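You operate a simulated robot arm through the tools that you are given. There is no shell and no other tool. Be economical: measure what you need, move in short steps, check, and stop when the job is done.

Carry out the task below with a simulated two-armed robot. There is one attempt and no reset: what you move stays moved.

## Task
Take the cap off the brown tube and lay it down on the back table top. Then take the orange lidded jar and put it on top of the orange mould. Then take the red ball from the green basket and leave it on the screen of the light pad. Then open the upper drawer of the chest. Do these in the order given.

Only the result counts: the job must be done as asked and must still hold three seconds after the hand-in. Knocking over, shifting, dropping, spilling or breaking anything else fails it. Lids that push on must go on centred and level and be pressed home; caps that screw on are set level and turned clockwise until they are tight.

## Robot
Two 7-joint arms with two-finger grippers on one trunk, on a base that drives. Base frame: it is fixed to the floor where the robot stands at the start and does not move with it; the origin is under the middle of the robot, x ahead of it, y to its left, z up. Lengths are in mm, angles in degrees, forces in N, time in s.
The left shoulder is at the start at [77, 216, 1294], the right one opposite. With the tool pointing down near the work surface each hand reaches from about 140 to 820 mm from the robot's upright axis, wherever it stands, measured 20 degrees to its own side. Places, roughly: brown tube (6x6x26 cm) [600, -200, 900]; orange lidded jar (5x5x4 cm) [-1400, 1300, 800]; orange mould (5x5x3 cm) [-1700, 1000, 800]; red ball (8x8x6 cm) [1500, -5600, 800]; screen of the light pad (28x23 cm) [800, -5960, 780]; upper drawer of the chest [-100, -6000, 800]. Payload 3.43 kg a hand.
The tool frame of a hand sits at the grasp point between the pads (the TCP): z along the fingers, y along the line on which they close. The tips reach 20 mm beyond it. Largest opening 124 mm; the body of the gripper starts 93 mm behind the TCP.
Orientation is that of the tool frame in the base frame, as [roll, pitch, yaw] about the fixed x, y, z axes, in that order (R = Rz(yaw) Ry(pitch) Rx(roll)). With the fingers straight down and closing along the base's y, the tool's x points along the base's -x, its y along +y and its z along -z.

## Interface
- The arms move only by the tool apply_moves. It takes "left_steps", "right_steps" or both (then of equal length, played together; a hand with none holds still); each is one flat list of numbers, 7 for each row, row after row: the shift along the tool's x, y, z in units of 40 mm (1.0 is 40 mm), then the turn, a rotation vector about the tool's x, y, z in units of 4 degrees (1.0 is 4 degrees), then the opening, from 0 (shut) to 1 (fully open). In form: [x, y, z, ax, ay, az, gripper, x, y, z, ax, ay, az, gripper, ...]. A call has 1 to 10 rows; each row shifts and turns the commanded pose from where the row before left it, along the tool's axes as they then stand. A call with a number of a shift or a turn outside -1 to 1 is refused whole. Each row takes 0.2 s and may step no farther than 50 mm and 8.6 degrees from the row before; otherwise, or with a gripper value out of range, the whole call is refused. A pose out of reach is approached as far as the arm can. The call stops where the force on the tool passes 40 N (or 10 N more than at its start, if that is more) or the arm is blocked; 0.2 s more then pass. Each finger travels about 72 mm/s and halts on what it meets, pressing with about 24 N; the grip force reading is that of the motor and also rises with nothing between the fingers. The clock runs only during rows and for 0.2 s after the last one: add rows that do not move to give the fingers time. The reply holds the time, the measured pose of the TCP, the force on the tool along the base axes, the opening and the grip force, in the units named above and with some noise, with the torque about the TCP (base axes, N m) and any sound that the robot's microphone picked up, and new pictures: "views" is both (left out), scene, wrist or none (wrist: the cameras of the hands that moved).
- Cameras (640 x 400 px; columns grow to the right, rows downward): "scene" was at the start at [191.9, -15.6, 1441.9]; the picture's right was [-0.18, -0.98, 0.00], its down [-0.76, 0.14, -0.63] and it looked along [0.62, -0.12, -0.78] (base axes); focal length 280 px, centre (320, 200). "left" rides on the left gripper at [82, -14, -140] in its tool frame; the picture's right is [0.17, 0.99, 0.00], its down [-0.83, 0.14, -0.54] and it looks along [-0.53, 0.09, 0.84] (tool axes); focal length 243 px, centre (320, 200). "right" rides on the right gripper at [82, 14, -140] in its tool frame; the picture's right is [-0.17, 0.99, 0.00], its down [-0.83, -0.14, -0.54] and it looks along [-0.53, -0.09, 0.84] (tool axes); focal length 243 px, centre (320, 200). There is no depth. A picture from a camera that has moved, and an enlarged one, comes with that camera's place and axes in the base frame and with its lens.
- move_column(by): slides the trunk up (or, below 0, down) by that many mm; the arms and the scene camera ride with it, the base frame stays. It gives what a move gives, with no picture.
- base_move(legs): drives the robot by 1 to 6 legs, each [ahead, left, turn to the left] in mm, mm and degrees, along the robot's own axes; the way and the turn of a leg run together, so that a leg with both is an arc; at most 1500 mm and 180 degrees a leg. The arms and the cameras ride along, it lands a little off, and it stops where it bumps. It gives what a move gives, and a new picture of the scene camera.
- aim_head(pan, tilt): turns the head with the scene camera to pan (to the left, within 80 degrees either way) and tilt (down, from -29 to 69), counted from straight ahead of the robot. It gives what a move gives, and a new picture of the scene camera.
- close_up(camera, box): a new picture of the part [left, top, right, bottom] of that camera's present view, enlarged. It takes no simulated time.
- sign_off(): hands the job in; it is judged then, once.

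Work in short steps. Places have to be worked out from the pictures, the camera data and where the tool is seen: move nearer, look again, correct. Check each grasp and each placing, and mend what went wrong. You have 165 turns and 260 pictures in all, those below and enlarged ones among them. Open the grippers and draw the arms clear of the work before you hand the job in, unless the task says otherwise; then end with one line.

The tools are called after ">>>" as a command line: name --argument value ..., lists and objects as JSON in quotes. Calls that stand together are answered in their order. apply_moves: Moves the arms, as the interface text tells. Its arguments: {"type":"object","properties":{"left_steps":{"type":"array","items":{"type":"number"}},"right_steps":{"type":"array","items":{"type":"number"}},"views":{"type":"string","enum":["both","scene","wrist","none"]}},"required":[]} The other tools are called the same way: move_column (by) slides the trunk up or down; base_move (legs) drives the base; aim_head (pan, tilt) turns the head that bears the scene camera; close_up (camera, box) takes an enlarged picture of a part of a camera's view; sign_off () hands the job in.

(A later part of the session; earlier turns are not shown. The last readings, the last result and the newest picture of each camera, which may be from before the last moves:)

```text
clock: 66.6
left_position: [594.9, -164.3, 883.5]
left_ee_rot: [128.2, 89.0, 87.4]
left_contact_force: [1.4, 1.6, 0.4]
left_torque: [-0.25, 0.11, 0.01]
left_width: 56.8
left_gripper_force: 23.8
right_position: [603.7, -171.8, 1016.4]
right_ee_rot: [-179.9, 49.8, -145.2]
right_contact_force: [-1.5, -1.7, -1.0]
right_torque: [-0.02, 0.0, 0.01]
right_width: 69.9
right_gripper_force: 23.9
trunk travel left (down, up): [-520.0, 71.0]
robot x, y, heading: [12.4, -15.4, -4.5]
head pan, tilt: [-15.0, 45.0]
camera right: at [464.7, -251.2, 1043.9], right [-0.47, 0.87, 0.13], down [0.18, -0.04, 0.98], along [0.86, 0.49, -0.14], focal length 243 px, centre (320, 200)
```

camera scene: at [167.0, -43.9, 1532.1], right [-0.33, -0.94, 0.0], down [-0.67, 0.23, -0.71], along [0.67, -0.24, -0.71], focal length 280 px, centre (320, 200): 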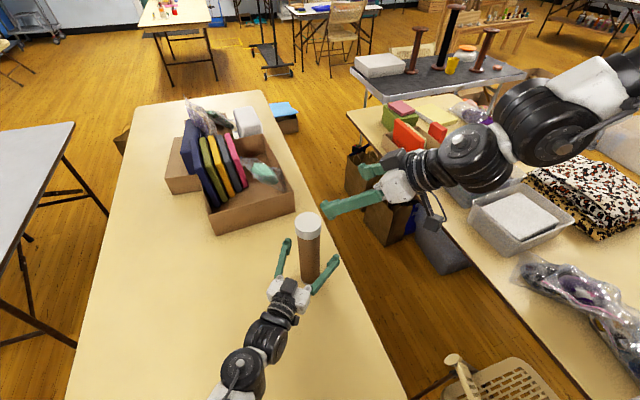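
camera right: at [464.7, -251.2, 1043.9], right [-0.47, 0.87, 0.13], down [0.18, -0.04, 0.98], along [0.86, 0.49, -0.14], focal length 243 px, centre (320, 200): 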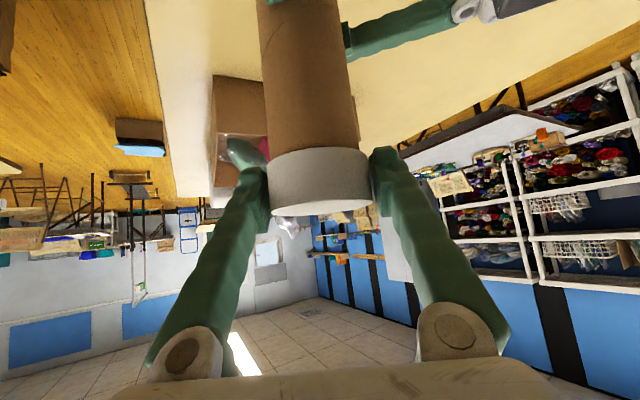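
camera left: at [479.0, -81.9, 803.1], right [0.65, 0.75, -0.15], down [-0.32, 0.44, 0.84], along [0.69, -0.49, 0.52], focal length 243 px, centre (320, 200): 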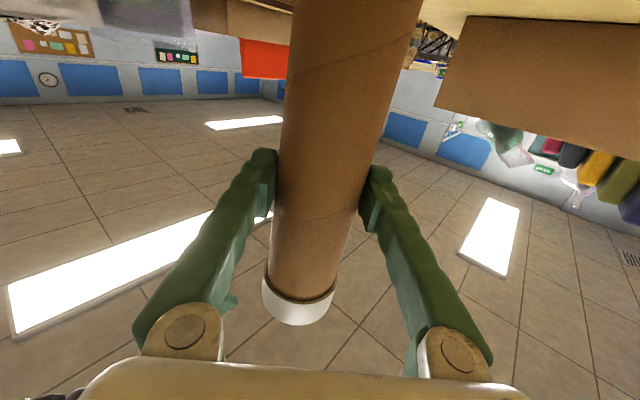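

The cap rises with almost no force while the left stays put. Continue upward 50 mm.

>>> apply_moves --right_steps '[-0.23, 0, -0.193, 0, 0, 0, 0.3, -0.23, 0, -0.193, 0, 0, 0, 0.3, -0.23, 0, -0.193, 0, 0, 0, 0.3, -0.23, 0, -0.193, 0, 0, 0, 0.3, 0, 0, 0, 0, 0, 0, 0.3]' --views "both"

```text
clock: 67.8
left_position: [593.6, -165.1, 885.4]
left_ee_rot: [129.0, 88.9, 88.0]
left_contact_force: [-0.4, 0.7, 0.2]
left_torque: [-0.03, 0.02, -0.02]
left_width: 56.5
left_gripper_force: 24.2
right_position: [602.2, -170.4, 1064.7]
right_ee_rot: [-179.9, 49.8, -145.2]
right_contact_force: [-0.2, 1.0, 0.0]
right_torque: [0.02, 0.0, -0.04]
right_width: 69.5
right_gripper_force: 24.3
trunk travel left (down, up): [-520.0, 71.0]
robot x, y, heading: [15.0, -12.3, -4.4]
head pan, tilt: [-15.0, 45.0]
camera scene: at [170.3, -46.5, 1531.7], right [-0.33, -0.94, 0.0], down [-0.67, 0.23, -0.71], along [0.67, -0.23, -0.71], focal length 280 px, centre (320, 200)
camera right: at [463.7, -250.8, 1092.7], right [-0.47, 0.87, 0.13], down [0.18, -0.04, 0.98], along [0.86, 0.49, -0.14], focal length 243 px, centre (320, 200)
```

scene: 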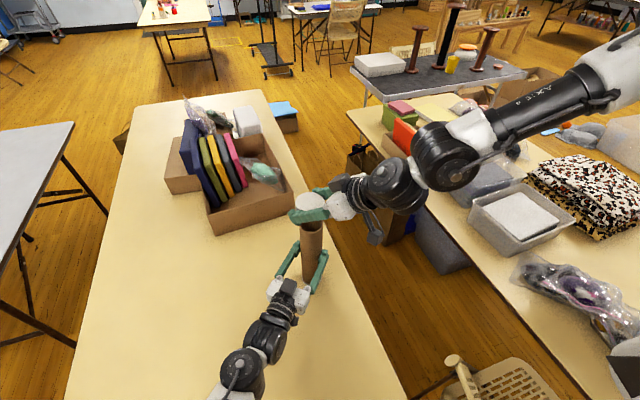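
right: 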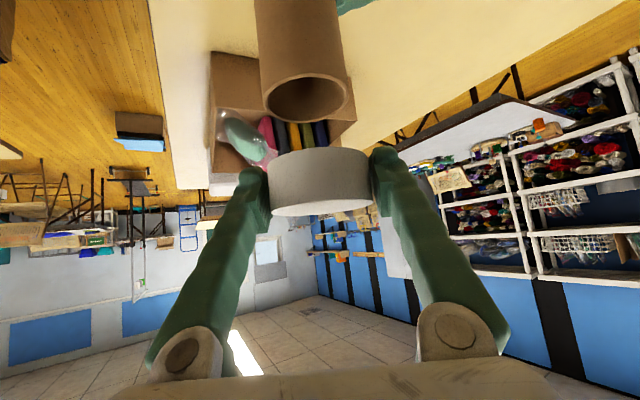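

The cap is off and the tube is open. Now I release the tube carefully with the left hand.

>>> apply_moves --left_steps '[0, 0, 0, 0, 0, 0, 0.46, 0, 0, 0, 0, 0, 0, 0.48, 0, 0, 0, 0, 0, 0, 0.52, 0, 0, 0, 0, 0, 0, 0.6, 0, 0, 0, 0, 0, 0, 0.8, 0, 0, 0, 0, 0, 0, 1, 0, 0, 0, 0, 0, 0, 1, 0, 0, 0, 0, 0, 0, 1]' --views "both"

```text
clock: 69.6
left_position: [595.8, -165.1, 884.2]
left_ee_rot: [128.0, 88.9, 87.0]
left_contact_force: [0.8, 0.2, 0.0]
left_torque: [-0.01, 0.02, 0.01]
left_width: 124.0
left_gripper_force: 0.0
right_position: [603.0, -171.8, 1065.5]
right_ee_rot: [-179.9, 49.8, -145.3]
right_contact_force: [0.2, -0.1, -0.3]
right_torque: [0.01, 0.01, 0.0]
right_width: 69.5
right_gripper_force: 23.9
trunk travel left (down, up): [-520.0, 71.0]
robot x, y, heading: [11.7, -10.2, -4.4]
head pan, tilt: [-15.0, 45.0]
camera scene: at [170.0, -46.4, 1531.7], right [-0.33, -0.94, 0.0], down [-0.67, 0.23, -0.71], along [0.67, -0.23, -0.71], focal length 280 px, centre (320, 200)
camera left: at [479.0, -81.9, 803.1], right [0.65, 0.75, -0.15], down [-0.32, 0.44, 0.84], along [0.69, -0.49, 0.52], focal length 243 px, centre (320, 200)
```

scene: 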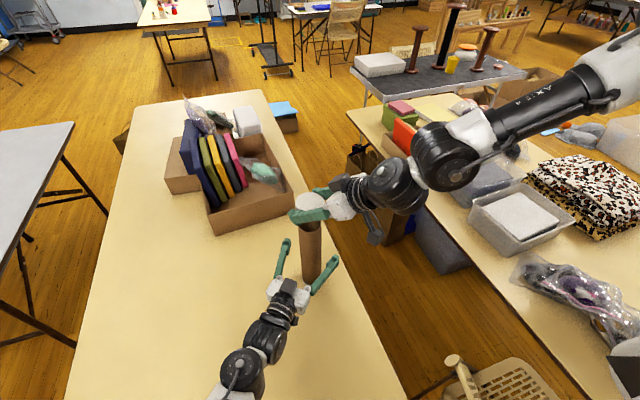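
left: 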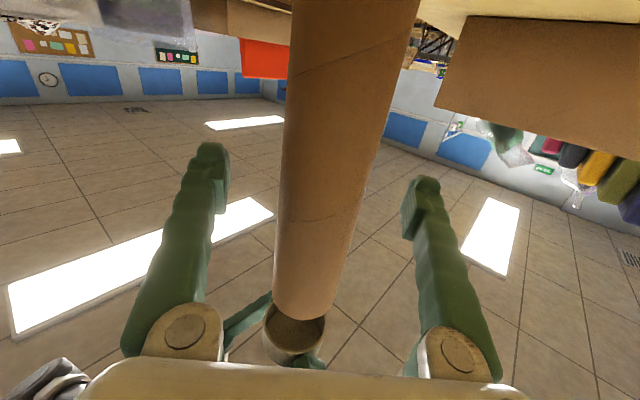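

Tube stands free. Left hand retreats straight back and up; right lifts the cap a bit higher.

>>> apply_moves --left_steps '[0, 0, -0.7, 0, 0, 0, 1, 0, 0, -0.8, 0, 0, 0, 1, 0, 0, -0.8, 0, 0, 0, 1, 0, 0, -0.8, 0, 0, 0, 1, 0, 0, -0.8, 0, 0, 0, 1, -0.9, 0, 0, 0, 0, 0, 1, -0.9, 0, 0, 0, 0, 0, 1, -0.9, 0, 0, 0, 0, 0, 1, -0.9, 0, 0, 0, 0, 0, 1]' --right_steps '[-0.306, 0, -0.257, 0, 0, 0, 0.3, -0.306, 0, -0.257, 0, 0, 0, 0.3, -0.306, 0, -0.257, 0, 0, 0, 0.3, 0, 0, 0, 0, 0, 0, 0.3, 0, 0, 0, 0, 0, 0, 0.3, 0, 0, 0, 0, 0, 0, 0.3, 0, 0, 0, 0, 0, 0, 0.3, 0, 0, 0, 0, 0, 0, 0.3, 0, 0, 0, 0, 0, 0, 0.3]' --views "scene"

```text
clock: 71.6
left_position: [476.5, -66.9, 1032.1]
left_ee_rot: [128.7, 89.1, 87.8]
left_contact_force: [-0.1, 0.1, -0.1]
left_torque: [0.0, -0.02, -0.02]
left_width: 124.1
left_gripper_force: 0.1
right_position: [601.5, -173.4, 1112.8]
right_ee_rot: [-179.9, 49.7, -145.2]
right_contact_force: [-0.3, 0.2, -0.4]
right_torque: [0.02, -0.01, 0.01]
right_width: 69.5
right_gripper_force: 24.0
trunk travel left (down, up): [-520.0, 71.0]
robot x, y, heading: [16.2, -13.6, -4.4]
head pan, tilt: [-15.0, 45.0]
camera scene: at [170.0, -46.7, 1531.7], right [-0.33, -0.94, 0.0], down [-0.67, 0.23, -0.71], along [0.67, -0.23, -0.71], focal length 280 px, centre (320, 200)
```

scene: 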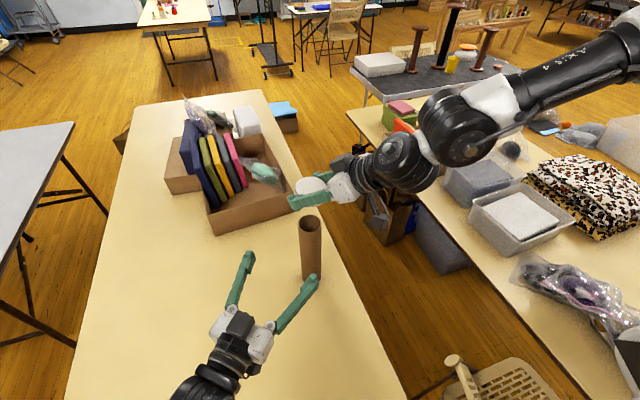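

Now find the "back table": I turn the base left 60° (hands are above everything) and pan the head to look behind.

>>> base_move --legs '[[-60, 0, 0], [0, 0, 60]]'

>>> aim_head --pan 78 --tilt 25

```text
clock: 76.2
left_position: [238.2, 365.0, 1030.5]
left_ee_rot: [127.9, 89.1, 146.2]
left_contact_force: [-0.2, 0.2, 0.3]
left_torque: [0.05, 0.0, 0.04]
left_width: 124.1
left_gripper_force: 0.1
right_position: [391.2, 415.5, 1112.8]
right_ee_rot: [-179.9, 49.7, -86.1]
right_contact_force: [0.5, 0.7, 1.3]
right_torque: [0.02, 0.0, 0.02]
right_width: 69.0
right_gripper_force: 23.9
trunk travel left (down, up): [-520.0, 71.0]
robot x, y, heading: [-48.2, -7.1, 54.7]
head pan, tilt: [-15.0, 45.0]
camera scene: at [60.5, 110.5, 1531.7], right [0.64, -0.77, 0.0], down [-0.54, -0.45, -0.71], along [0.54, 0.45, -0.71], focal length 280 px, centre (320, 200)
```

scene: 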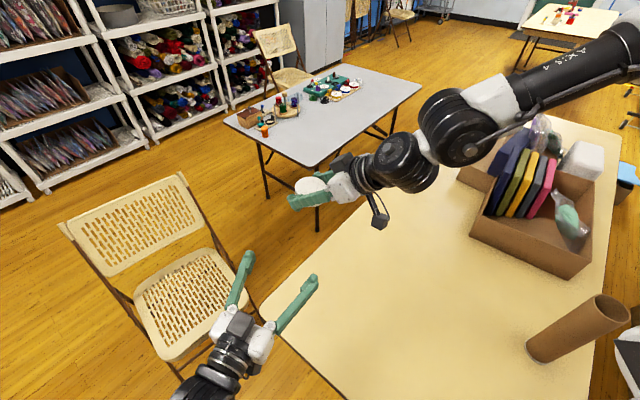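

```text
clock: 77.9
left_position: [237.3, 364.1, 1031.9]
left_ee_rot: [127.9, 89.1, 146.3]
left_contact_force: [-0.2, -0.3, 0.4]
left_torque: [0.0, 0.02, 0.02]
left_width: 124.1
left_gripper_force: 0.0
right_position: [390.9, 414.7, 1112.6]
right_ee_rot: [-179.9, 49.9, -85.9]
right_contact_force: [-0.2, -0.1, 0.2]
right_torque: [0.02, -0.02, 0.01]
right_width: 69.1
right_gripper_force: 24.1
trunk travel left (down, up): [-520.0, 71.0]
robot x, y, heading: [-45.7, -9.9, 54.9]
head pan, tilt: [78.0, 25.0]
camera scene: at [-64.5, 126.0, 1562.3], right [0.73, 0.68, 0.0], down [0.29, -0.31, -0.91], along [-0.62, 0.66, -0.42], focal length 280 px, centre (320, 200)
```

scene: 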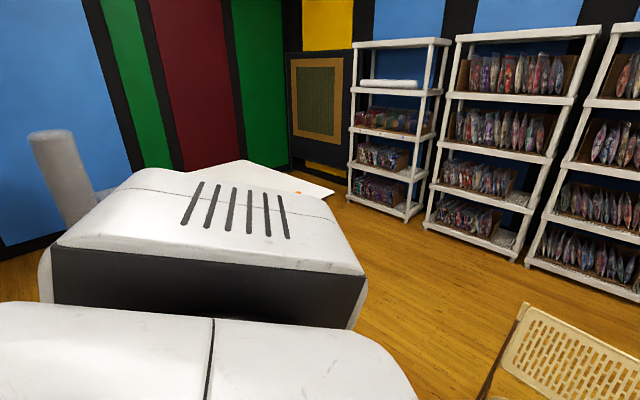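

The jar's table seems to be behind-left, hidden by the robot's shoulder. I turn further left to see it.

>>> base_move --legs '[[0, 0, 80]]'

>>> aim_head --pan 20 --tilt 15

```text
clock: 83.1
left_position: [-374.6, 328.1, 1030.7]
left_ee_rot: [128.1, 89.1, -132.0]
left_contact_force: [-0.6, -0.2, 1.1]
left_torque: [0.01, 0.05, 0.02]
left_width: 124.0
left_gripper_force: 0.0
right_position: [-401.9, 489.1, 1112.9]
right_ee_rot: [-179.9, 49.8, -4.4]
right_contact_force: [-0.6, -0.8, -0.8]
right_torque: [0.03, 0.03, -0.02]
right_width: 69.1
right_gripper_force: 23.4
trunk travel left (down, up): [-520.0, 71.0]
robot x, y, heading: [-49.0, -7.0, 136.7]
head pan, tilt: [78.0, 25.0]
camera scene: at [-184.3, -4.4, 1562.3], right [-0.57, 0.82, 0.0], down [0.35, 0.24, -0.91], along [-0.75, -0.51, -0.42], focal length 280 px, centre (320, 200)
```

scene: 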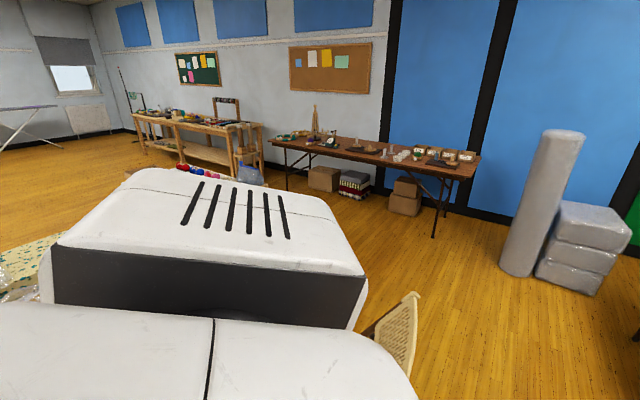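

```text
clock: 84.3
left_position: [-373.6, 328.2, 1031.4]
left_ee_rot: [128.1, 89.1, -132.0]
left_contact_force: [-0.3, -0.1, 0.9]
left_torque: [0.0, -0.02, -0.03]
left_width: 124.2
left_gripper_force: 0.0
right_position: [-402.0, 490.1, 1113.3]
right_ee_rot: [-180.0, 49.7, -4.5]
right_contact_force: [0.7, 0.6, -0.2]
right_torque: [0.02, 0.0, -0.01]
right_width: 68.9
right_gripper_force: 23.8
trunk travel left (down, up): [-520.0, 71.0]
robot x, y, heading: [-49.6, -5.2, 136.7]
head pan, tilt: [20.0, 15.0]
camera scene: at [-194.1, 84.9, 1578.5], right [0.4, 0.92, 0.0], down [0.24, -0.1, -0.97], along [-0.89, 0.38, -0.26], focal length 280 px, centre (320, 200)
```

scene: 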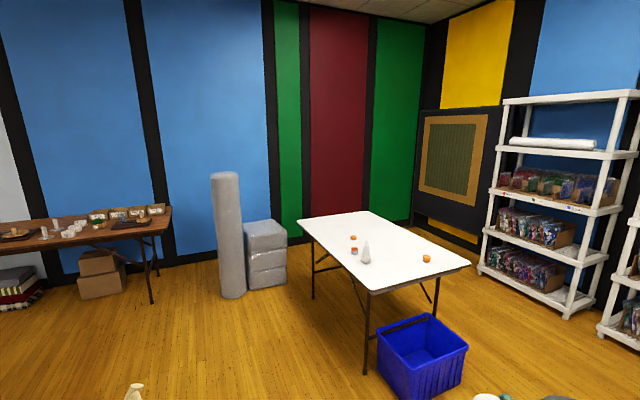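

The white table in the corner holds the jar and mould. Every other hand-over in this task is local and the cap's resting table has no place of its own listed, so I take the tube's own table as the one meant. I turn back so that an open area of that table is in the right arm's good sector.

>>> base_move --legs '[[0, 0, -106]]'

>>> aim_head --pan -25 --tilt 45

```text
clock: 91.1
left_position: [378.1, 188.6, 1031.0]
left_ee_rot: [127.9, 89.1, 118.3]
left_contact_force: [0.4, 0.2, -0.7]
left_torque: [-0.02, -0.02, 0.01]
left_width: 124.3
left_gripper_force: 0.2
right_position: [537.7, 160.2, 1111.8]
right_ee_rot: [-179.9, 49.9, -113.8]
right_contact_force: [0.5, 0.8, 0.0]
right_torque: [-0.01, 0.0, 0.0]
right_width: 68.6
right_gripper_force: 23.8
trunk travel left (down, up): [-520.0, 71.0]
robot x, y, heading: [-45.5, -4.5, 26.8]
head pan, tilt: [20.0, 15.0]
camera scene: at [87.7, 96.9, 1578.5], right [0.73, -0.68, 0.0], down [-0.18, -0.19, -0.97], along [0.66, 0.71, -0.26], focal length 280 px, centre (320, 200)
```

scene: 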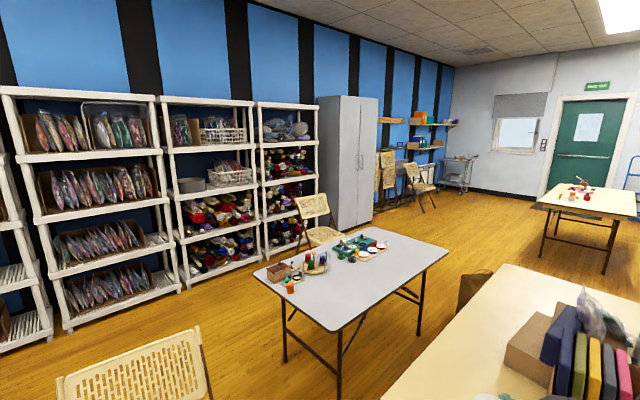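

```text
clock: 92.2
left_position: [377.4, 186.8, 1031.4]
left_ee_rot: [127.8, 89.1, 118.2]
left_contact_force: [-0.1, -0.6, -0.6]
left_torque: [-0.02, -0.01, 0.0]
left_width: 124.1
left_gripper_force: 0.0
right_position: [538.4, 160.6, 1111.5]
right_ee_rot: [-179.9, 49.8, -114.0]
right_contact_force: [-0.7, -0.1, -0.3]
right_torque: [-0.01, 0.0, -0.01]
right_width: 68.3
right_gripper_force: 24.0
trunk travel left (down, up): [-520.0, 71.0]
robot x, y, heading: [-51.0, -6.3, 27.1]
head pan, tilt: [-25.0, 45.0]
camera scene: at [105.3, 31.5, 1531.8], right [0.04, -1.0, 0.0], down [-0.71, -0.03, -0.71], along [0.71, 0.03, -0.71], focal length 280 px, centre (320, 200)
```

scene: 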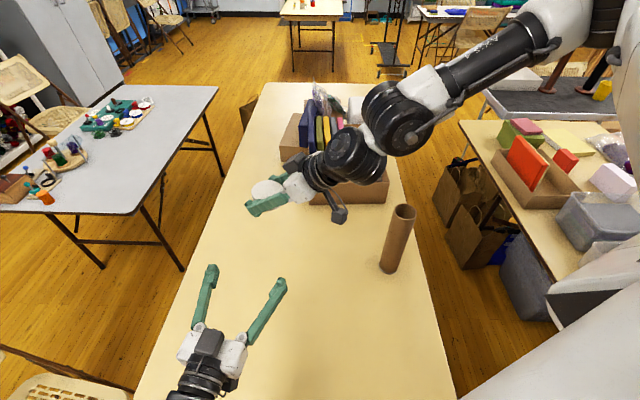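

Tube stands safely and the table is open under the cap at [538, 160]. I lower the cap while drawing the left hand back and up.

>>> apply_moves --right_steps '[0.766, 0, 0.643, 0, 0, 0, 0.3, 0.766, 0, 0.643, 0, 0, 0, 0.3, 0.766, 0, 0.643, 0, 0, 0, 0.3, 0.766, 0, 0.643, 0, 0, 0, 0.3, 0.766, 0, 0.643, 0, 0, 0, 0.3, 0.766, 0, 0.643, 0, 0, 0, 0.3, 0.766, 0, 0.643, 0, 0, 0, 0.3]' --left_steps '[-0.7, 0.3, -0.3, 0, 0, 0, 1, -0.7, 0.3, -0.3, 0, 0, 0, 1, -0.7, 0.3, -0.3, 0, 0, 0, 1, 0, 0, 0, 0, 0, 0, 1, 0, 0, 0, 0, 0, 0, 1, 0, 0, 0, 0, 0, 0, 1, 0, 0, 0, 0, 0, 0, 1]' --views "both"

```text
clock: 93.8
left_position: [348.6, 227.7, 1115.7]
left_ee_rot: [127.9, 89.1, 118.3]
left_contact_force: [-0.3, -0.4, 0.6]
left_torque: [0.01, -0.02, 0.05]
left_width: 123.9
left_gripper_force: 0.2
right_position: [549.5, 105.5, 919.8]
right_ee_rot: [-179.8, 49.9, -114.0]
right_contact_force: [0.6, -0.2, 0.3]
right_torque: [-0.03, -0.02, 0.0]
right_width: 68.3
right_gripper_force: 23.9
right hand out of reach, approached as far as the arm can: row 4, 5, 6, 7
trunk travel left (down, up): [-520.0, 71.0]
robot x, y, heading: [-47.1, -6.8, 26.7]
head pan, tilt: [-25.0, 45.0]
camera scene: at [105.6, 31.0, 1531.7], right [0.03, -1.0, 0.0], down [-0.71, -0.02, -0.71], along [0.71, 0.02, -0.71], focal length 280 px, centre (320, 200)
camera right: at [472.9, -34.8, 947.6], right [-0.86, 0.5, 0.13], down [0.18, 0.06, 0.98], along [0.48, 0.87, -0.14], focal length 243 px, centre (320, 200)
camera left: at [207.7, 238.7, 1033.8], right [0.16, 0.97, -0.15], down [-0.5, 0.22, 0.84], along [0.85, -0.06, 0.52], focal length 243 px, centre (320, 200)
```

scene: 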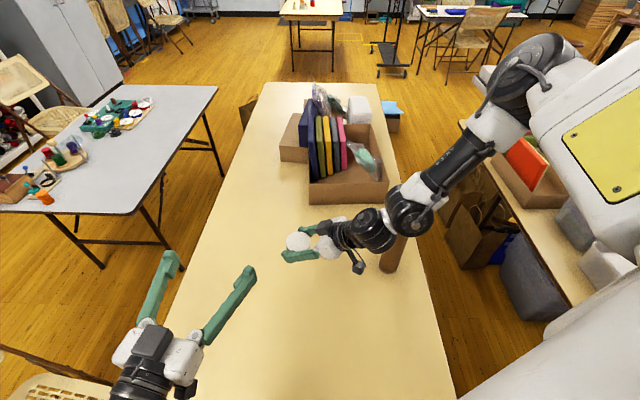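
right: 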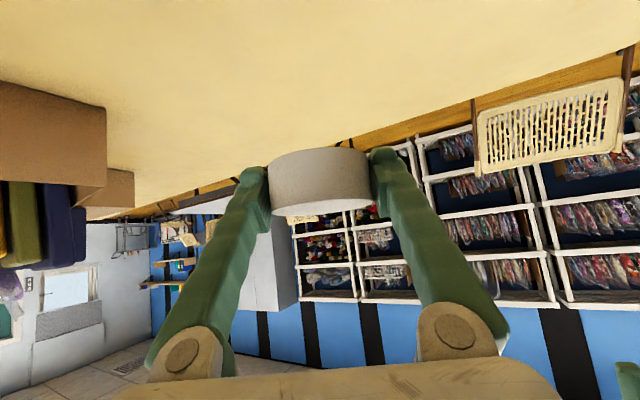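
left: 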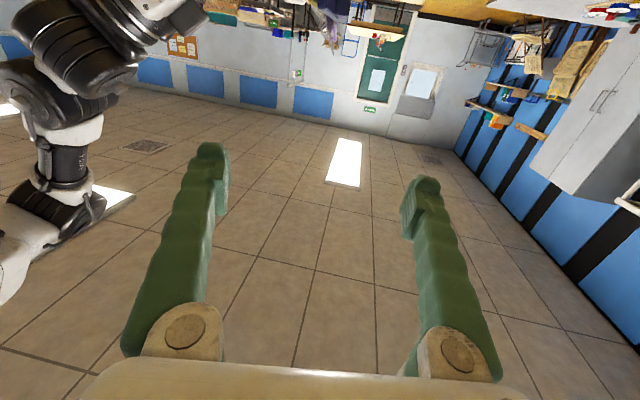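

The right arm drifted near the tube while out of reach, so I raise it straight back up, then turn further left so the arm works in its good sector, away from the tube.

>>> apply_moves --right_steps '[-0.766, 0, -0.643, 0, 0, 0, 0.3, -0.766, 0, -0.643, 0, 0, 0, 0.3, -0.766, 0, -0.643, 0, 0, 0, 0.3, -0.766, 0, -0.643, 0, 0, 0, 0.3, -0.766, 0, -0.643, 0, 0, 0, 0.3]' --left_steps '[-0.8, 0, 0, 0, 0, 0, 1, -0.8, 0, 0, 0, 0, 0, 1, -0.8, 0, 0, 0, 0, 0, 1, 0, 0, 0, 0, 0, 0, 1, 0, 0, 0, 0, 0, 0, 1]' --views "scene"

```text
clock: 95.0
left_position: [352.3, 224.9, 1206.3]
left_ee_rot: [122.1, 89.1, 112.5]
left_contact_force: [-0.3, 0.5, 0.3]
left_torque: [-0.01, -0.05, 0.05]
left_width: 123.8
left_gripper_force: 0.1
left hand out of reach, approached as far as the arm can: row 3
right_position: [553.8, 106.8, 1116.6]
right_ee_rot: [-179.9, 49.8, -113.9]
right_contact_force: [-0.5, -0.3, -0.7]
right_torque: [-0.01, -0.02, -0.01]
right_width: 68.3
right_gripper_force: 24.3
trunk travel left (down, up): [-520.0, 71.0]
robot x, y, heading: [-48.8, -8.4, 27.3]
head pan, tilt: [-25.0, 45.0]
camera scene: at [103.8, 31.2, 1531.9], right [0.03, -1.0, 0.0], down [-0.71, -0.02, -0.71], along [0.71, 0.02, -0.71], focal length 280 px, centre (320, 200)
```

scene: 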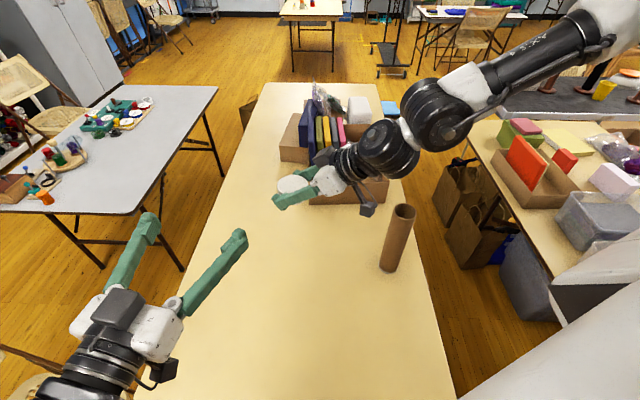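

>>> base_move --legs '[[0, 0, 30]]'

>>> apply_moves --right_steps '[0.54, 0.15, -0.64, 0, 0, 0, 0.3, 0.54, 0.15, -0.64, 0, 0, 0, 0.3, 0.54, 0.15, -0.64, 0, 0, 0, 0.3, 0.54, 0.15, -0.64, 0, 0, 0, 0.3]' --views "scene"

```text
clock: 97.3
left_position: [182.7, 394.1, 1208.3]
left_ee_rot: [124.7, 89.1, 144.9]
left_contact_force: [-0.8, 0.0, -0.2]
left_torque: [0.0, -0.02, -0.01]
left_width: 123.8
left_gripper_force: 0.0
right_position: [417.7, 393.2, 1115.5]
right_ee_rot: [-179.9, 49.9, -84.0]
right_contact_force: [-0.1, 0.0, 0.3]
right_torque: [0.0, 0.02, -0.02]
right_width: 67.9
right_gripper_force: 24.0
trunk travel left (down, up): [-520.0, 71.0]
robot x, y, heading: [-47.0, -10.8, 56.6]
head pan, tilt: [-25.0, 45.0]
camera scene: at [64.8, 102.9, 1531.7], right [0.53, -0.85, 0.0], down [-0.6, -0.37, -0.71], along [0.6, 0.37, -0.71], focal length 280 px, centre (320, 200)
```

scene: 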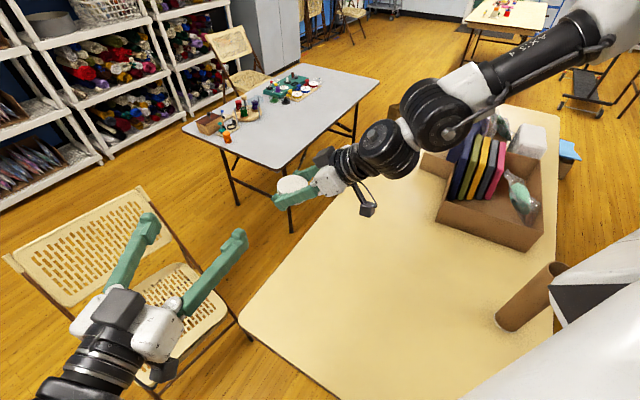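

```text
clock: 98.3
left_position: [183.4, 392.5, 1207.8]
left_ee_rot: [120.0, 89.1, 140.2]
left_contact_force: [0.2, -0.4, 0.1]
left_torque: [0.0, 0.01, 0.03]
left_width: 124.2
left_gripper_force: 0.1
right_position: [408.3, 253.9, 1114.3]
right_ee_rot: [-179.8, 49.8, -83.9]
right_contact_force: [-0.9, -1.1, -0.5]
right_torque: [0.05, -0.01, 0.0]
right_width: 68.1
right_gripper_force: 23.6
trunk travel left (down, up): [-520.0, 71.0]
robot x, y, heading: [-48.8, -7.8, 56.8]
head pan, tilt: [-25.0, 45.0]
camera scene: at [64.9, 100.3, 1531.9], right [0.53, -0.85, 0.0], down [-0.6, -0.37, -0.71], along [0.6, 0.38, -0.71], focal length 280 px, centre (320, 200)
```

scene: 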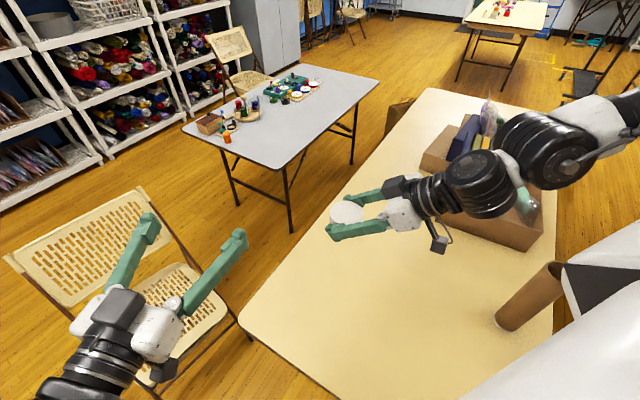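

Over clear table. Lower the cap in stages.

>>> apply_moves --right_steps '[0.766, 0, 0.643, 0, 0, 0, 0.3, 0.766, 0, 0.643, 0, 0, 0, 0.3, 0.766, 0, 0.643, 0, 0, 0, 0.3, 0.766, 0, 0.643, 0, 0, 0, 0.3, 0.766, 0, 0.643, 0, 0, 0, 0.3, 0.766, 0, 0.643, 0, 0, 0, 0.3]' --views "scene"

```text
clock: 99.7
left_position: [181.9, 396.8, 1207.5]
left_ee_rot: [125.6, 89.2, 146.1]
left_contact_force: [0.4, -0.6, -0.7]
left_torque: [-0.02, -0.02, -0.04]
left_width: 123.8
left_gripper_force: 0.0
right_position: [404.9, 257.9, 907.9]
right_ee_rot: [-179.7, 49.8, -83.8]
right_contact_force: [-0.4, -0.5, -0.1]
right_torque: [0.0, 0.0, -0.03]
right_width: 67.7
right_gripper_force: 23.7
right hand out of reach, approached as far as the arm can: row 6
trunk travel left (down, up): [-520.0, 71.0]
robot x, y, heading: [-46.9, -5.5, 57.0]
head pan, tilt: [-25.0, 45.0]
camera scene: at [63.6, 104.7, 1531.8], right [0.53, -0.85, 0.0], down [-0.6, -0.37, -0.71], along [0.6, 0.37, -0.71], focal length 280 px, centre (320, 200)
```

scene: 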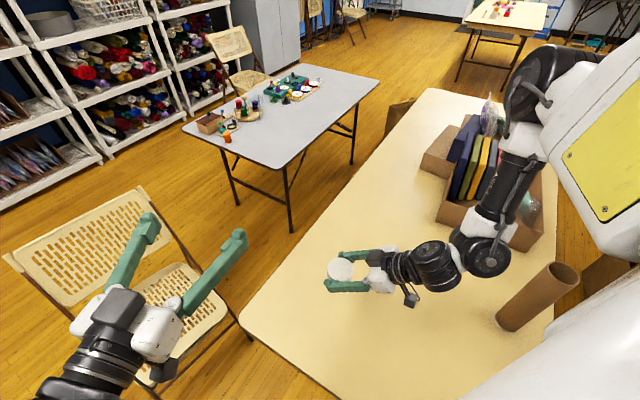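

Near the arm's limit, so I let the trunk carry it down: 110 mm.

>>> move_column --by -110

>>> close_up --camera "scene" --box '[260, 160, 500, 360]'

>>> close_up --camera "right" --box '[160, 50, 480, 250]'

```text
clock: 101.2
left_position: [181.1, 392.1, 1022.3]
left_ee_rot: [-148.2, 80.3, -128.0]
left_contact_force: [0.5, -0.5, -0.4]
left_torque: [0.05, 0.0, -0.04]
left_width: 124.2
left_gripper_force: 0.0
right_position: [406.6, 257.9, 797.4]
right_ee_rot: [-179.9, 49.9, -83.8]
right_contact_force: [-0.4, -0.3, -0.3]
right_torque: [-0.05, -0.01, -0.02]
right_width: 67.8
right_gripper_force: 23.9
trunk travel left (down, up): [-410.0, 181.0]
robot x, y, heading: [-49.1, -5.9, 56.8]
head pan, tilt: [-25.0, 45.0]
```

```text
2.00 times, centred on (380, 260) of scene
camera zoom: at [91.2, 143.7, 1407.6], right [0.53, -0.85, 0.0], down [-0.6, -0.37, -0.71], along [0.6, 0.37, -0.71], focal length 560 px, centre (200, 80)
```

zoom: 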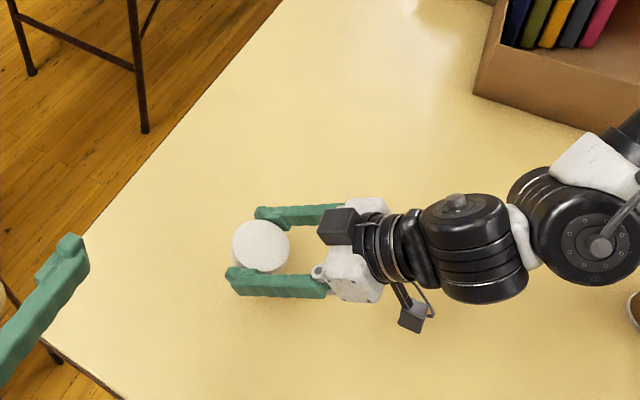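

```text
2.00 times, centred on (320, 150) of right
camera zoom: at [411.0, 97.0, 824.5], right [-0.99, 0.0, 0.13], down [0.12, 0.14, 0.98], along [-0.01, 0.99, -0.14], focal length 485 px, centre (320, 300)
```

zoom: 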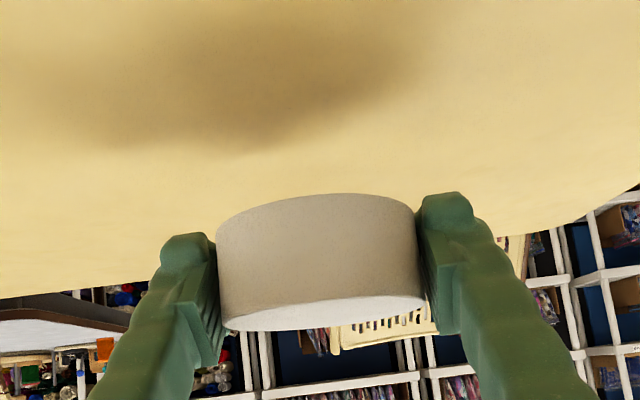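

Cap ~30 mm above the table. Lower further gently with the trunk, watching the force.

>>> move_column --by -18

>>> close_up --camera "right" --box '[160, 50, 480, 250]'

```text
clock: 101.8
left_position: [180.9, 391.8, 1003.5]
left_ee_rot: [-147.8, 80.4, -127.6]
left_contact_force: [-0.5, -0.4, -0.2]
left_torque: [0.03, -0.01, -0.04]
left_width: 124.2
left_gripper_force: 0.0
right_position: [406.9, 256.1, 778.0]
right_ee_rot: [-179.9, 49.8, -83.9]
right_contact_force: [0.6, -0.9, -1.1]
right_torque: [0.0, 0.02, 0.01]
right_width: 67.6
right_gripper_force: 24.2
trunk travel left (down, up): [-392.0, 199.0]
robot x, y, heading: [-46.4, -7.3, 57.0]
head pan, tilt: [-25.0, 45.0]
```

```text
2.00 times, centred on (320, 150) of right
camera zoom: at [410.8, 96.7, 806.2], right [-0.99, 0.0, 0.13], down [0.12, 0.14, 0.98], along [-0.01, 0.99, -0.14], focal length 485 px, centre (320, 300)
```

zoom: 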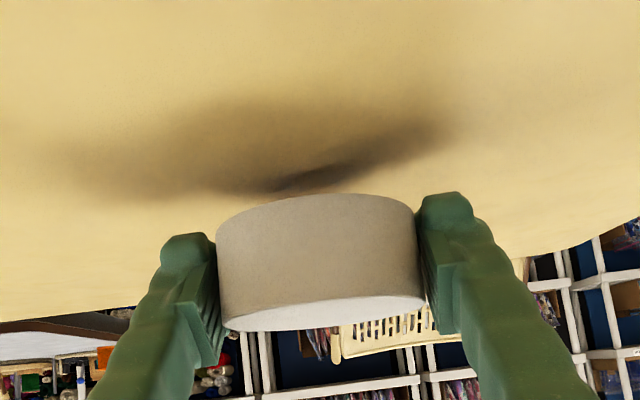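

>>> move_column --by -6

>>> close_up --camera "right" --box '[160, 50, 480, 250]'

```text
clock: 102.4
left_position: [181.7, 391.9, 997.1]
left_ee_rot: [-147.7, 80.5, -127.5]
left_contact_force: [0.2, 0.4, 0.7]
left_torque: [-0.01, 0.0, -0.01]
left_width: 124.1
left_gripper_force: 0.2
right_position: [406.5, 256.0, 771.7]
right_ee_rot: [-179.9, 49.7, -83.9]
right_contact_force: [-0.6, 0.5, -0.1]
right_torque: [0.0, 0.0, 0.01]
right_width: 67.2
right_gripper_force: 24.0
trunk travel left (down, up): [-386.0, 205.0]
robot x, y, heading: [-45.1, -9.2, 56.9]
head pan, tilt: [-25.0, 45.0]
```

```text
2.00 times, centred on (320, 150) of right
camera zoom: at [410.9, 96.7, 800.2], right [-0.99, 0.0, 0.13], down [0.12, 0.14, 0.98], along [-0.01, 0.99, -0.14], focal length 485 px, centre (320, 300)
```

zoom: 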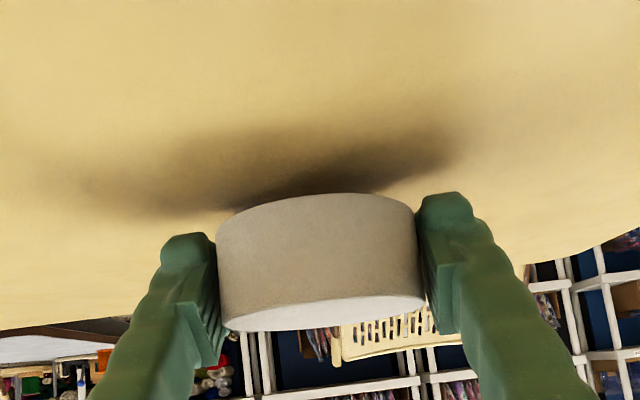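

>>> move_column --by -6

>>> close_up --camera "right" --box '[160, 50, 480, 250]'

```text
clock: 102.9
left_position: [182.4, 392.6, 991.2]
left_ee_rot: [-147.7, 80.4, -127.5]
left_contact_force: [0.2, -0.4, -0.3]
left_torque: [0.01, 0.02, -0.02]
left_width: 123.6
left_gripper_force: 0.0
right_position: [408.1, 257.5, 766.7]
right_ee_rot: [-179.9, 49.7, -84.1]
right_contact_force: [0.3, -0.4, -0.3]
right_torque: [-0.03, -0.01, 0.0]
right_width: 67.3
right_gripper_force: 24.1
trunk travel left (down, up): [-380.0, 211.0]
robot x, y, heading: [-47.3, -6.0, 57.0]
head pan, tilt: [-25.0, 45.0]
```

```text
2.00 times, centred on (320, 150) of right
camera zoom: at [410.8, 96.7, 794.2], right [-0.99, 0.0, 0.13], down [0.12, 0.14, 0.98], along [-0.01, 0.99, -0.14], focal length 485 px, centre (320, 300)
```

zoom: 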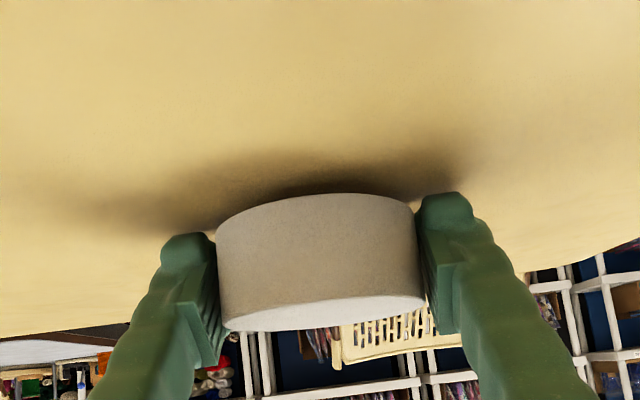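

>>> move_column --by -5

>>> close_up --camera "right" --box '[160, 50, 480, 250]'

```text
clock: 103.5
left_position: [181.4, 390.6, 986.2]
left_ee_rot: [-147.6, 80.5, -127.5]
left_contact_force: [-0.1, -0.7, -0.5]
left_torque: [-0.04, -0.03, 0.01]
left_width: 123.9
left_gripper_force: 0.1
right_position: [407.1, 257.5, 763.1]
right_ee_rot: [-179.9, 50.0, -84.0]
right_contact_force: [1.4, -6.3, 14.8]
right_torque: [-0.09, 0.09, -0.09]
right_width: 67.3
right_gripper_force: 24.2
trunk travel left (down, up): [-375.0, 216.0]
robot x, y, heading: [-45.4, -8.9, 56.9]
head pan, tilt: [-25.0, 45.0]
```

```text
2.00 times, centred on (320, 150) of right
camera zoom: at [410.4, 96.6, 790.2], right [-0.99, 0.0, 0.13], down [0.13, 0.13, 0.98], along [-0.01, 0.99, -0.13], focal length 485 px, centre (320, 300)
```

zoom: 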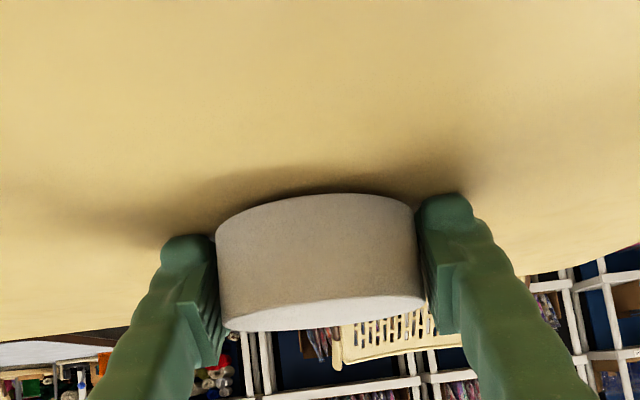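

Contact (15 N). Ease up a touch and open the right hand.

>>> move_column --by 1.5

>>> apply_moves --right_steps '[0, 0, 0, 0, 0, 0, 0.6, 0, 0, 0, 0, 0, 0, 0.7, 0, 0, 0, 0, 0, 0, 0.85, 0, 0, 0, 0, 0, 0, 1, 0, 0, 0, 0, 0, 0, 1]' --views "wrist"

```text
clock: 104.0
left_position: [181.0, 391.7, 988.1]
left_ee_rot: [-147.5, 80.4, -127.3]
left_contact_force: [0.4, -0.3, -0.4]
left_torque: [-0.01, -0.02, 0.03]
left_width: 124.0
left_gripper_force: 0.0
right_position: [406.5, 256.0, 761.5]
right_ee_rot: [-179.9, 49.8, -83.9]
right_contact_force: [0.0, 1.4, 5.8]
right_torque: [0.05, 0.08, 0.03]
right_width: 67.2
right_gripper_force: 23.5
trunk travel left (down, up): [-376.0, 214.0]
robot x, y, heading: [-44.3, -5.2, 56.8]
head pan, tilt: [-25.0, 45.0]
```

```text
clock: 105.2
left_position: [181.8, 392.6, 987.2]
left_ee_rot: [-147.7, 80.4, -127.5]
left_contact_force: [0.3, -0.1, 0.3]
left_torque: [0.01, 0.0, -0.02]
left_width: 123.9
left_gripper_force: 0.0
right_position: [407.3, 255.6, 763.0]
right_ee_rot: [-179.8, 49.9, -83.8]
right_contact_force: [0.1, 0.1, 0.1]
right_torque: [0.04, 0.04, 0.02]
right_width: 124.2
right_gripper_force: 0.1
trunk travel left (down, up): [-376.0, 214.0]
robot x, y, heading: [-47.6, -6.0, 56.5]
head pan, tilt: [-25.0, 45.0]
camera right: at [410.7, 96.4, 790.5], right [-0.99, 0.0, 0.13], down [0.12, 0.14, 0.98], along [-0.01, 0.99, -0.14], focal length 243 px, centre (320, 200)
```

right: 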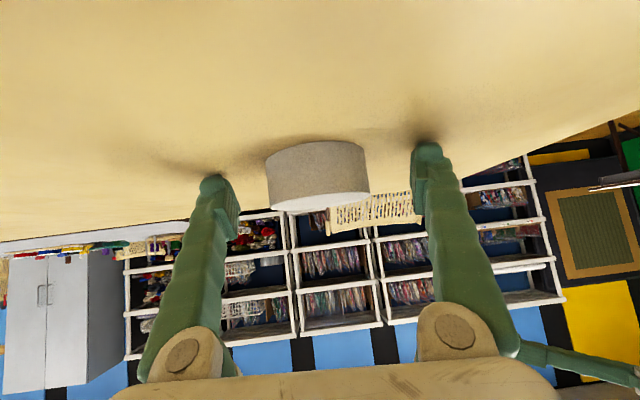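

Cap lies on the table. Retreat along the fingers and raise the trunk.

>>> apply_moves --right_steps '[0, 0, -0.8, 0, 0, 0, 1, 0, 0, -0.9, 0, 0, 0, 1, 0, 0, -0.9, 0, 0, 0, 1, 0, 0, -0.9, 0, 0, 0, 1, -0.7, 0, -0.6, 0, 0, 0, 1, -0.7, 0, -0.6, 0, 0, 0, 1, -0.7, 0, -0.6, 0, 0, 0, 1]' --views "none"

>>> move_column --by 140

>>> aim_head --pan -25 --tilt 48

```text
clock: 106.8
left_position: [183.3, 391.3, 987.9]
left_ee_rot: [-147.6, 80.5, -127.5]
left_contact_force: [-0.7, -0.3, 0.4]
left_torque: [0.03, -0.01, -0.03]
left_width: 123.8
left_gripper_force: 0.1
right_position: [459.5, 171.2, 910.5]
right_ee_rot: [179.7, 49.8, -84.1]
right_contact_force: [0.1, 0.4, -0.3]
right_torque: [-0.02, 0.03, -0.01]
right_width: 123.9
right_gripper_force: 0.0
right hand out of reach, approached as far as the arm can: row 5, 6, 7
trunk travel left (down, up): [-376.0, 214.0]
robot x, y, heading: [-47.0, -7.3, 56.8]
head pan, tilt: [-25.0, 45.0]
```

```text
clock: 108.4
left_position: [182.2, 391.5, 1127.6]
left_ee_rot: [-147.8, 80.3, -127.8]
left_contact_force: [-0.5, 0.1, -0.6]
left_torque: [0.0, 0.03, 0.0]
left_width: 124.0
left_gripper_force: 0.1
right_position: [463.0, 172.6, 1048.9]
right_ee_rot: [-180.0, 49.7, -83.9]
right_contact_force: [0.3, 0.3, 0.2]
right_torque: [0.0, 0.02, -0.02]
right_width: 124.1
right_gripper_force: 0.0
trunk travel left (down, up): [-516.0, 74.0]
robot x, y, heading: [-44.5, -5.7, 56.7]
head pan, tilt: [-25.0, 45.0]
```

```text
clock: 109.1
left_position: [182.6, 391.9, 1128.6]
left_ee_rot: [-147.7, 80.4, -127.5]
left_contact_force: [0.3, 0.6, 0.0]
left_torque: [-0.01, -0.01, -0.01]
left_width: 124.1
left_gripper_force: 0.1
right_position: [462.4, 172.8, 1050.5]
right_ee_rot: [-180.0, 49.8, -84.0]
right_contact_force: [-0.2, -0.8, 0.0]
right_torque: [0.03, -0.05, -0.01]
right_width: 124.1
right_gripper_force: 0.1
trunk travel left (down, up): [-516.0, 74.0]
robot x, y, heading: [-47.4, -7.6, 56.6]
head pan, tilt: [-25.0, 48.0]
camera scene: at [64.1, 103.7, 1523.3], right [0.53, -0.85, 0.0], down [-0.63, -0.39, -0.67], along [0.57, 0.35, -0.74], focal length 280 px, centre (320, 200)
```

scene: 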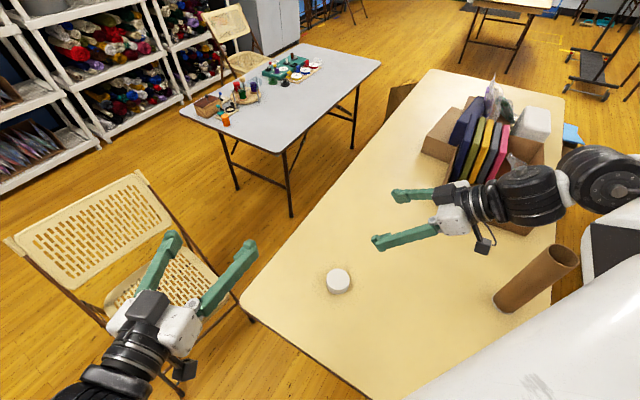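

Task 1 is done: the cap lies on the table and the tube stands. The white table spans about x −2490…−1285, y 840…1580; I'll approach its south side. Turn toward it and look ahead before driving.

>>> base_move --legs '[[0, 0, 95]]'

>>> aim_head --pan 0 --tilt 30

```text
clock: 115.1
left_position: [-471.7, 172.2, 1126.4]
left_ee_rot: [-147.7, 80.4, -30.5]
left_contact_force: [0.7, -0.1, 0.2]
left_torque: [0.0, 0.03, -0.02]
left_width: 123.9
left_gripper_force: 0.0
right_position: [-288.5, 478.0, 1050.8]
right_ee_rot: [-179.8, 49.8, 12.9]
right_contact_force: [-0.5, 0.3, 0.2]
right_torque: [0.0, 0.01, -0.01]
right_width: 124.0
right_gripper_force: 0.0
trunk travel left (down, up): [-516.0, 74.0]
robot x, y, heading: [-50.0, -6.7, 153.8]
head pan, tilt: [-25.0, 48.0]
camera scene: at [-174.3, 89.8, 1523.3], right [0.78, 0.63, 0.0], down [0.47, -0.58, -0.67], along [-0.42, 0.52, -0.74], focal length 280 px, centre (320, 200)
```

scene: 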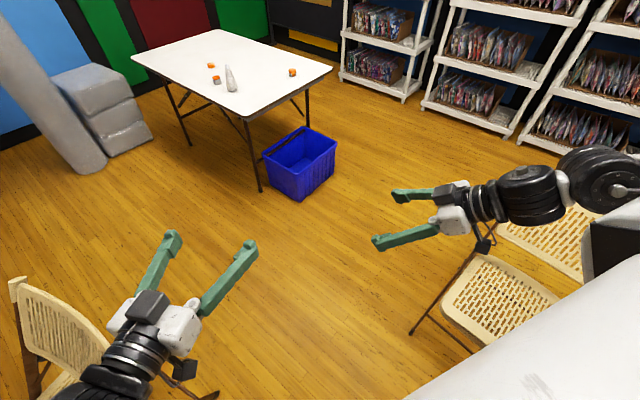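

```text
clock: 116.0
left_position: [-472.2, 172.0, 1127.6]
left_ee_rot: [-147.8, 80.5, -30.5]
left_contact_force: [0.0, 0.8, 0.2]
left_torque: [-0.01, 0.01, 0.01]
left_width: 124.1
left_gripper_force: 0.1
right_position: [-288.8, 477.5, 1050.1]
right_ee_rot: [-179.9, 49.7, 12.9]
right_contact_force: [-0.3, 0.9, -0.7]
right_torque: [-0.01, 0.0, -0.02]
right_width: 124.1
right_gripper_force: 0.0
trunk travel left (down, up): [-516.0, 74.0]
robot x, y, heading: [-48.6, -2.2, 154.0]
head pan, tilt: [0.0, 30.0]
camera scene: at [-205.9, 68.4, 1550.1], right [0.44, 0.9, 0.0], down [0.45, -0.22, -0.87], along [-0.78, 0.38, -0.5], focal length 280 px, centre (320, 200)
```

scene: 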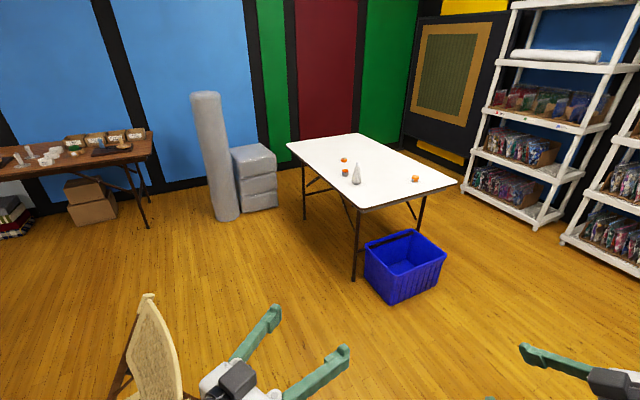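

The way is between two chairs; I drive in an arc via [-550, 450] to [-1207, 590], then face the table.

>>> base_move --legs '[[648, -187, 0], [656, 160, 0], [0, 0, -64]]'

>>> aim_head --pan 15 --tilt 45

```text
clock: 128.2
left_position: [-1227.1, 1062.4, 1127.5]
left_ee_rot: [-147.8, 80.4, -94.9]
left_contact_force: [-0.3, 0.2, -0.7]
left_torque: [0.01, -0.01, -0.01]
left_width: 124.0
left_gripper_force: 0.1
right_position: [-872.8, 1028.3, 1050.7]
right_ee_rot: [-179.8, 49.8, -51.4]
right_contact_force: [-1.0, 0.2, -0.1]
right_torque: [-0.01, 0.03, -0.01]
right_width: 124.2
right_gripper_force: 0.1
trunk travel left (down, up): [-516.0, 74.0]
robot x, y, heading: [-1207.0, 602.7, 89.6]
head pan, tilt: [0.0, 30.0]
camera scene: at [-1205.3, 776.1, 1550.1], right [1.0, -0.01, 0.0], down [0.0, -0.5, -0.87], along [0.01, 0.87, -0.5], focal length 280 px, centre (320, 200)
```

scene: 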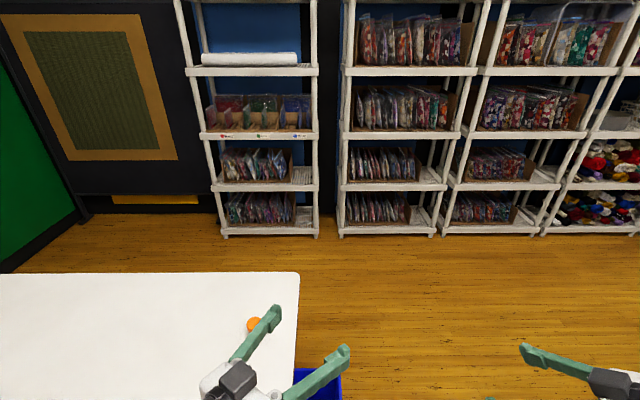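

```text
clock: 129.0
left_position: [-1226.1, 1063.5, 1127.4]
left_ee_rot: [-147.7, 80.5, -95.0]
left_contact_force: [-0.2, 0.3, 0.7]
left_torque: [0.02, 0.01, -0.01]
left_width: 123.7
left_gripper_force: 0.1
right_position: [-872.3, 1028.8, 1050.6]
right_ee_rot: [-179.8, 49.8, -51.3]
right_contact_force: [-0.5, 0.2, 0.1]
right_torque: [0.03, 0.01, -0.01]
right_width: 124.0
right_gripper_force: 0.1
trunk travel left (down, up): [-516.0, 74.0]
robot x, y, heading: [-1206.4, 602.2, 89.5]
head pan, tilt: [15.0, 45.0]
camera scene: at [-1226.4, 764.4, 1527.6], right [0.97, 0.25, 0.0], down [0.18, -0.68, -0.71], along [-0.18, 0.69, -0.71], focal length 280 px, centre (320, 200)
```

scene: 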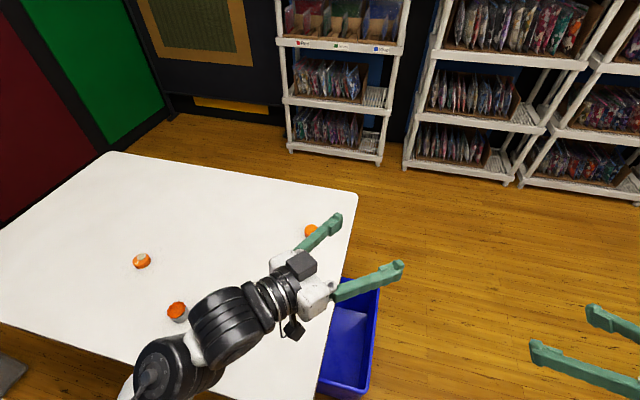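

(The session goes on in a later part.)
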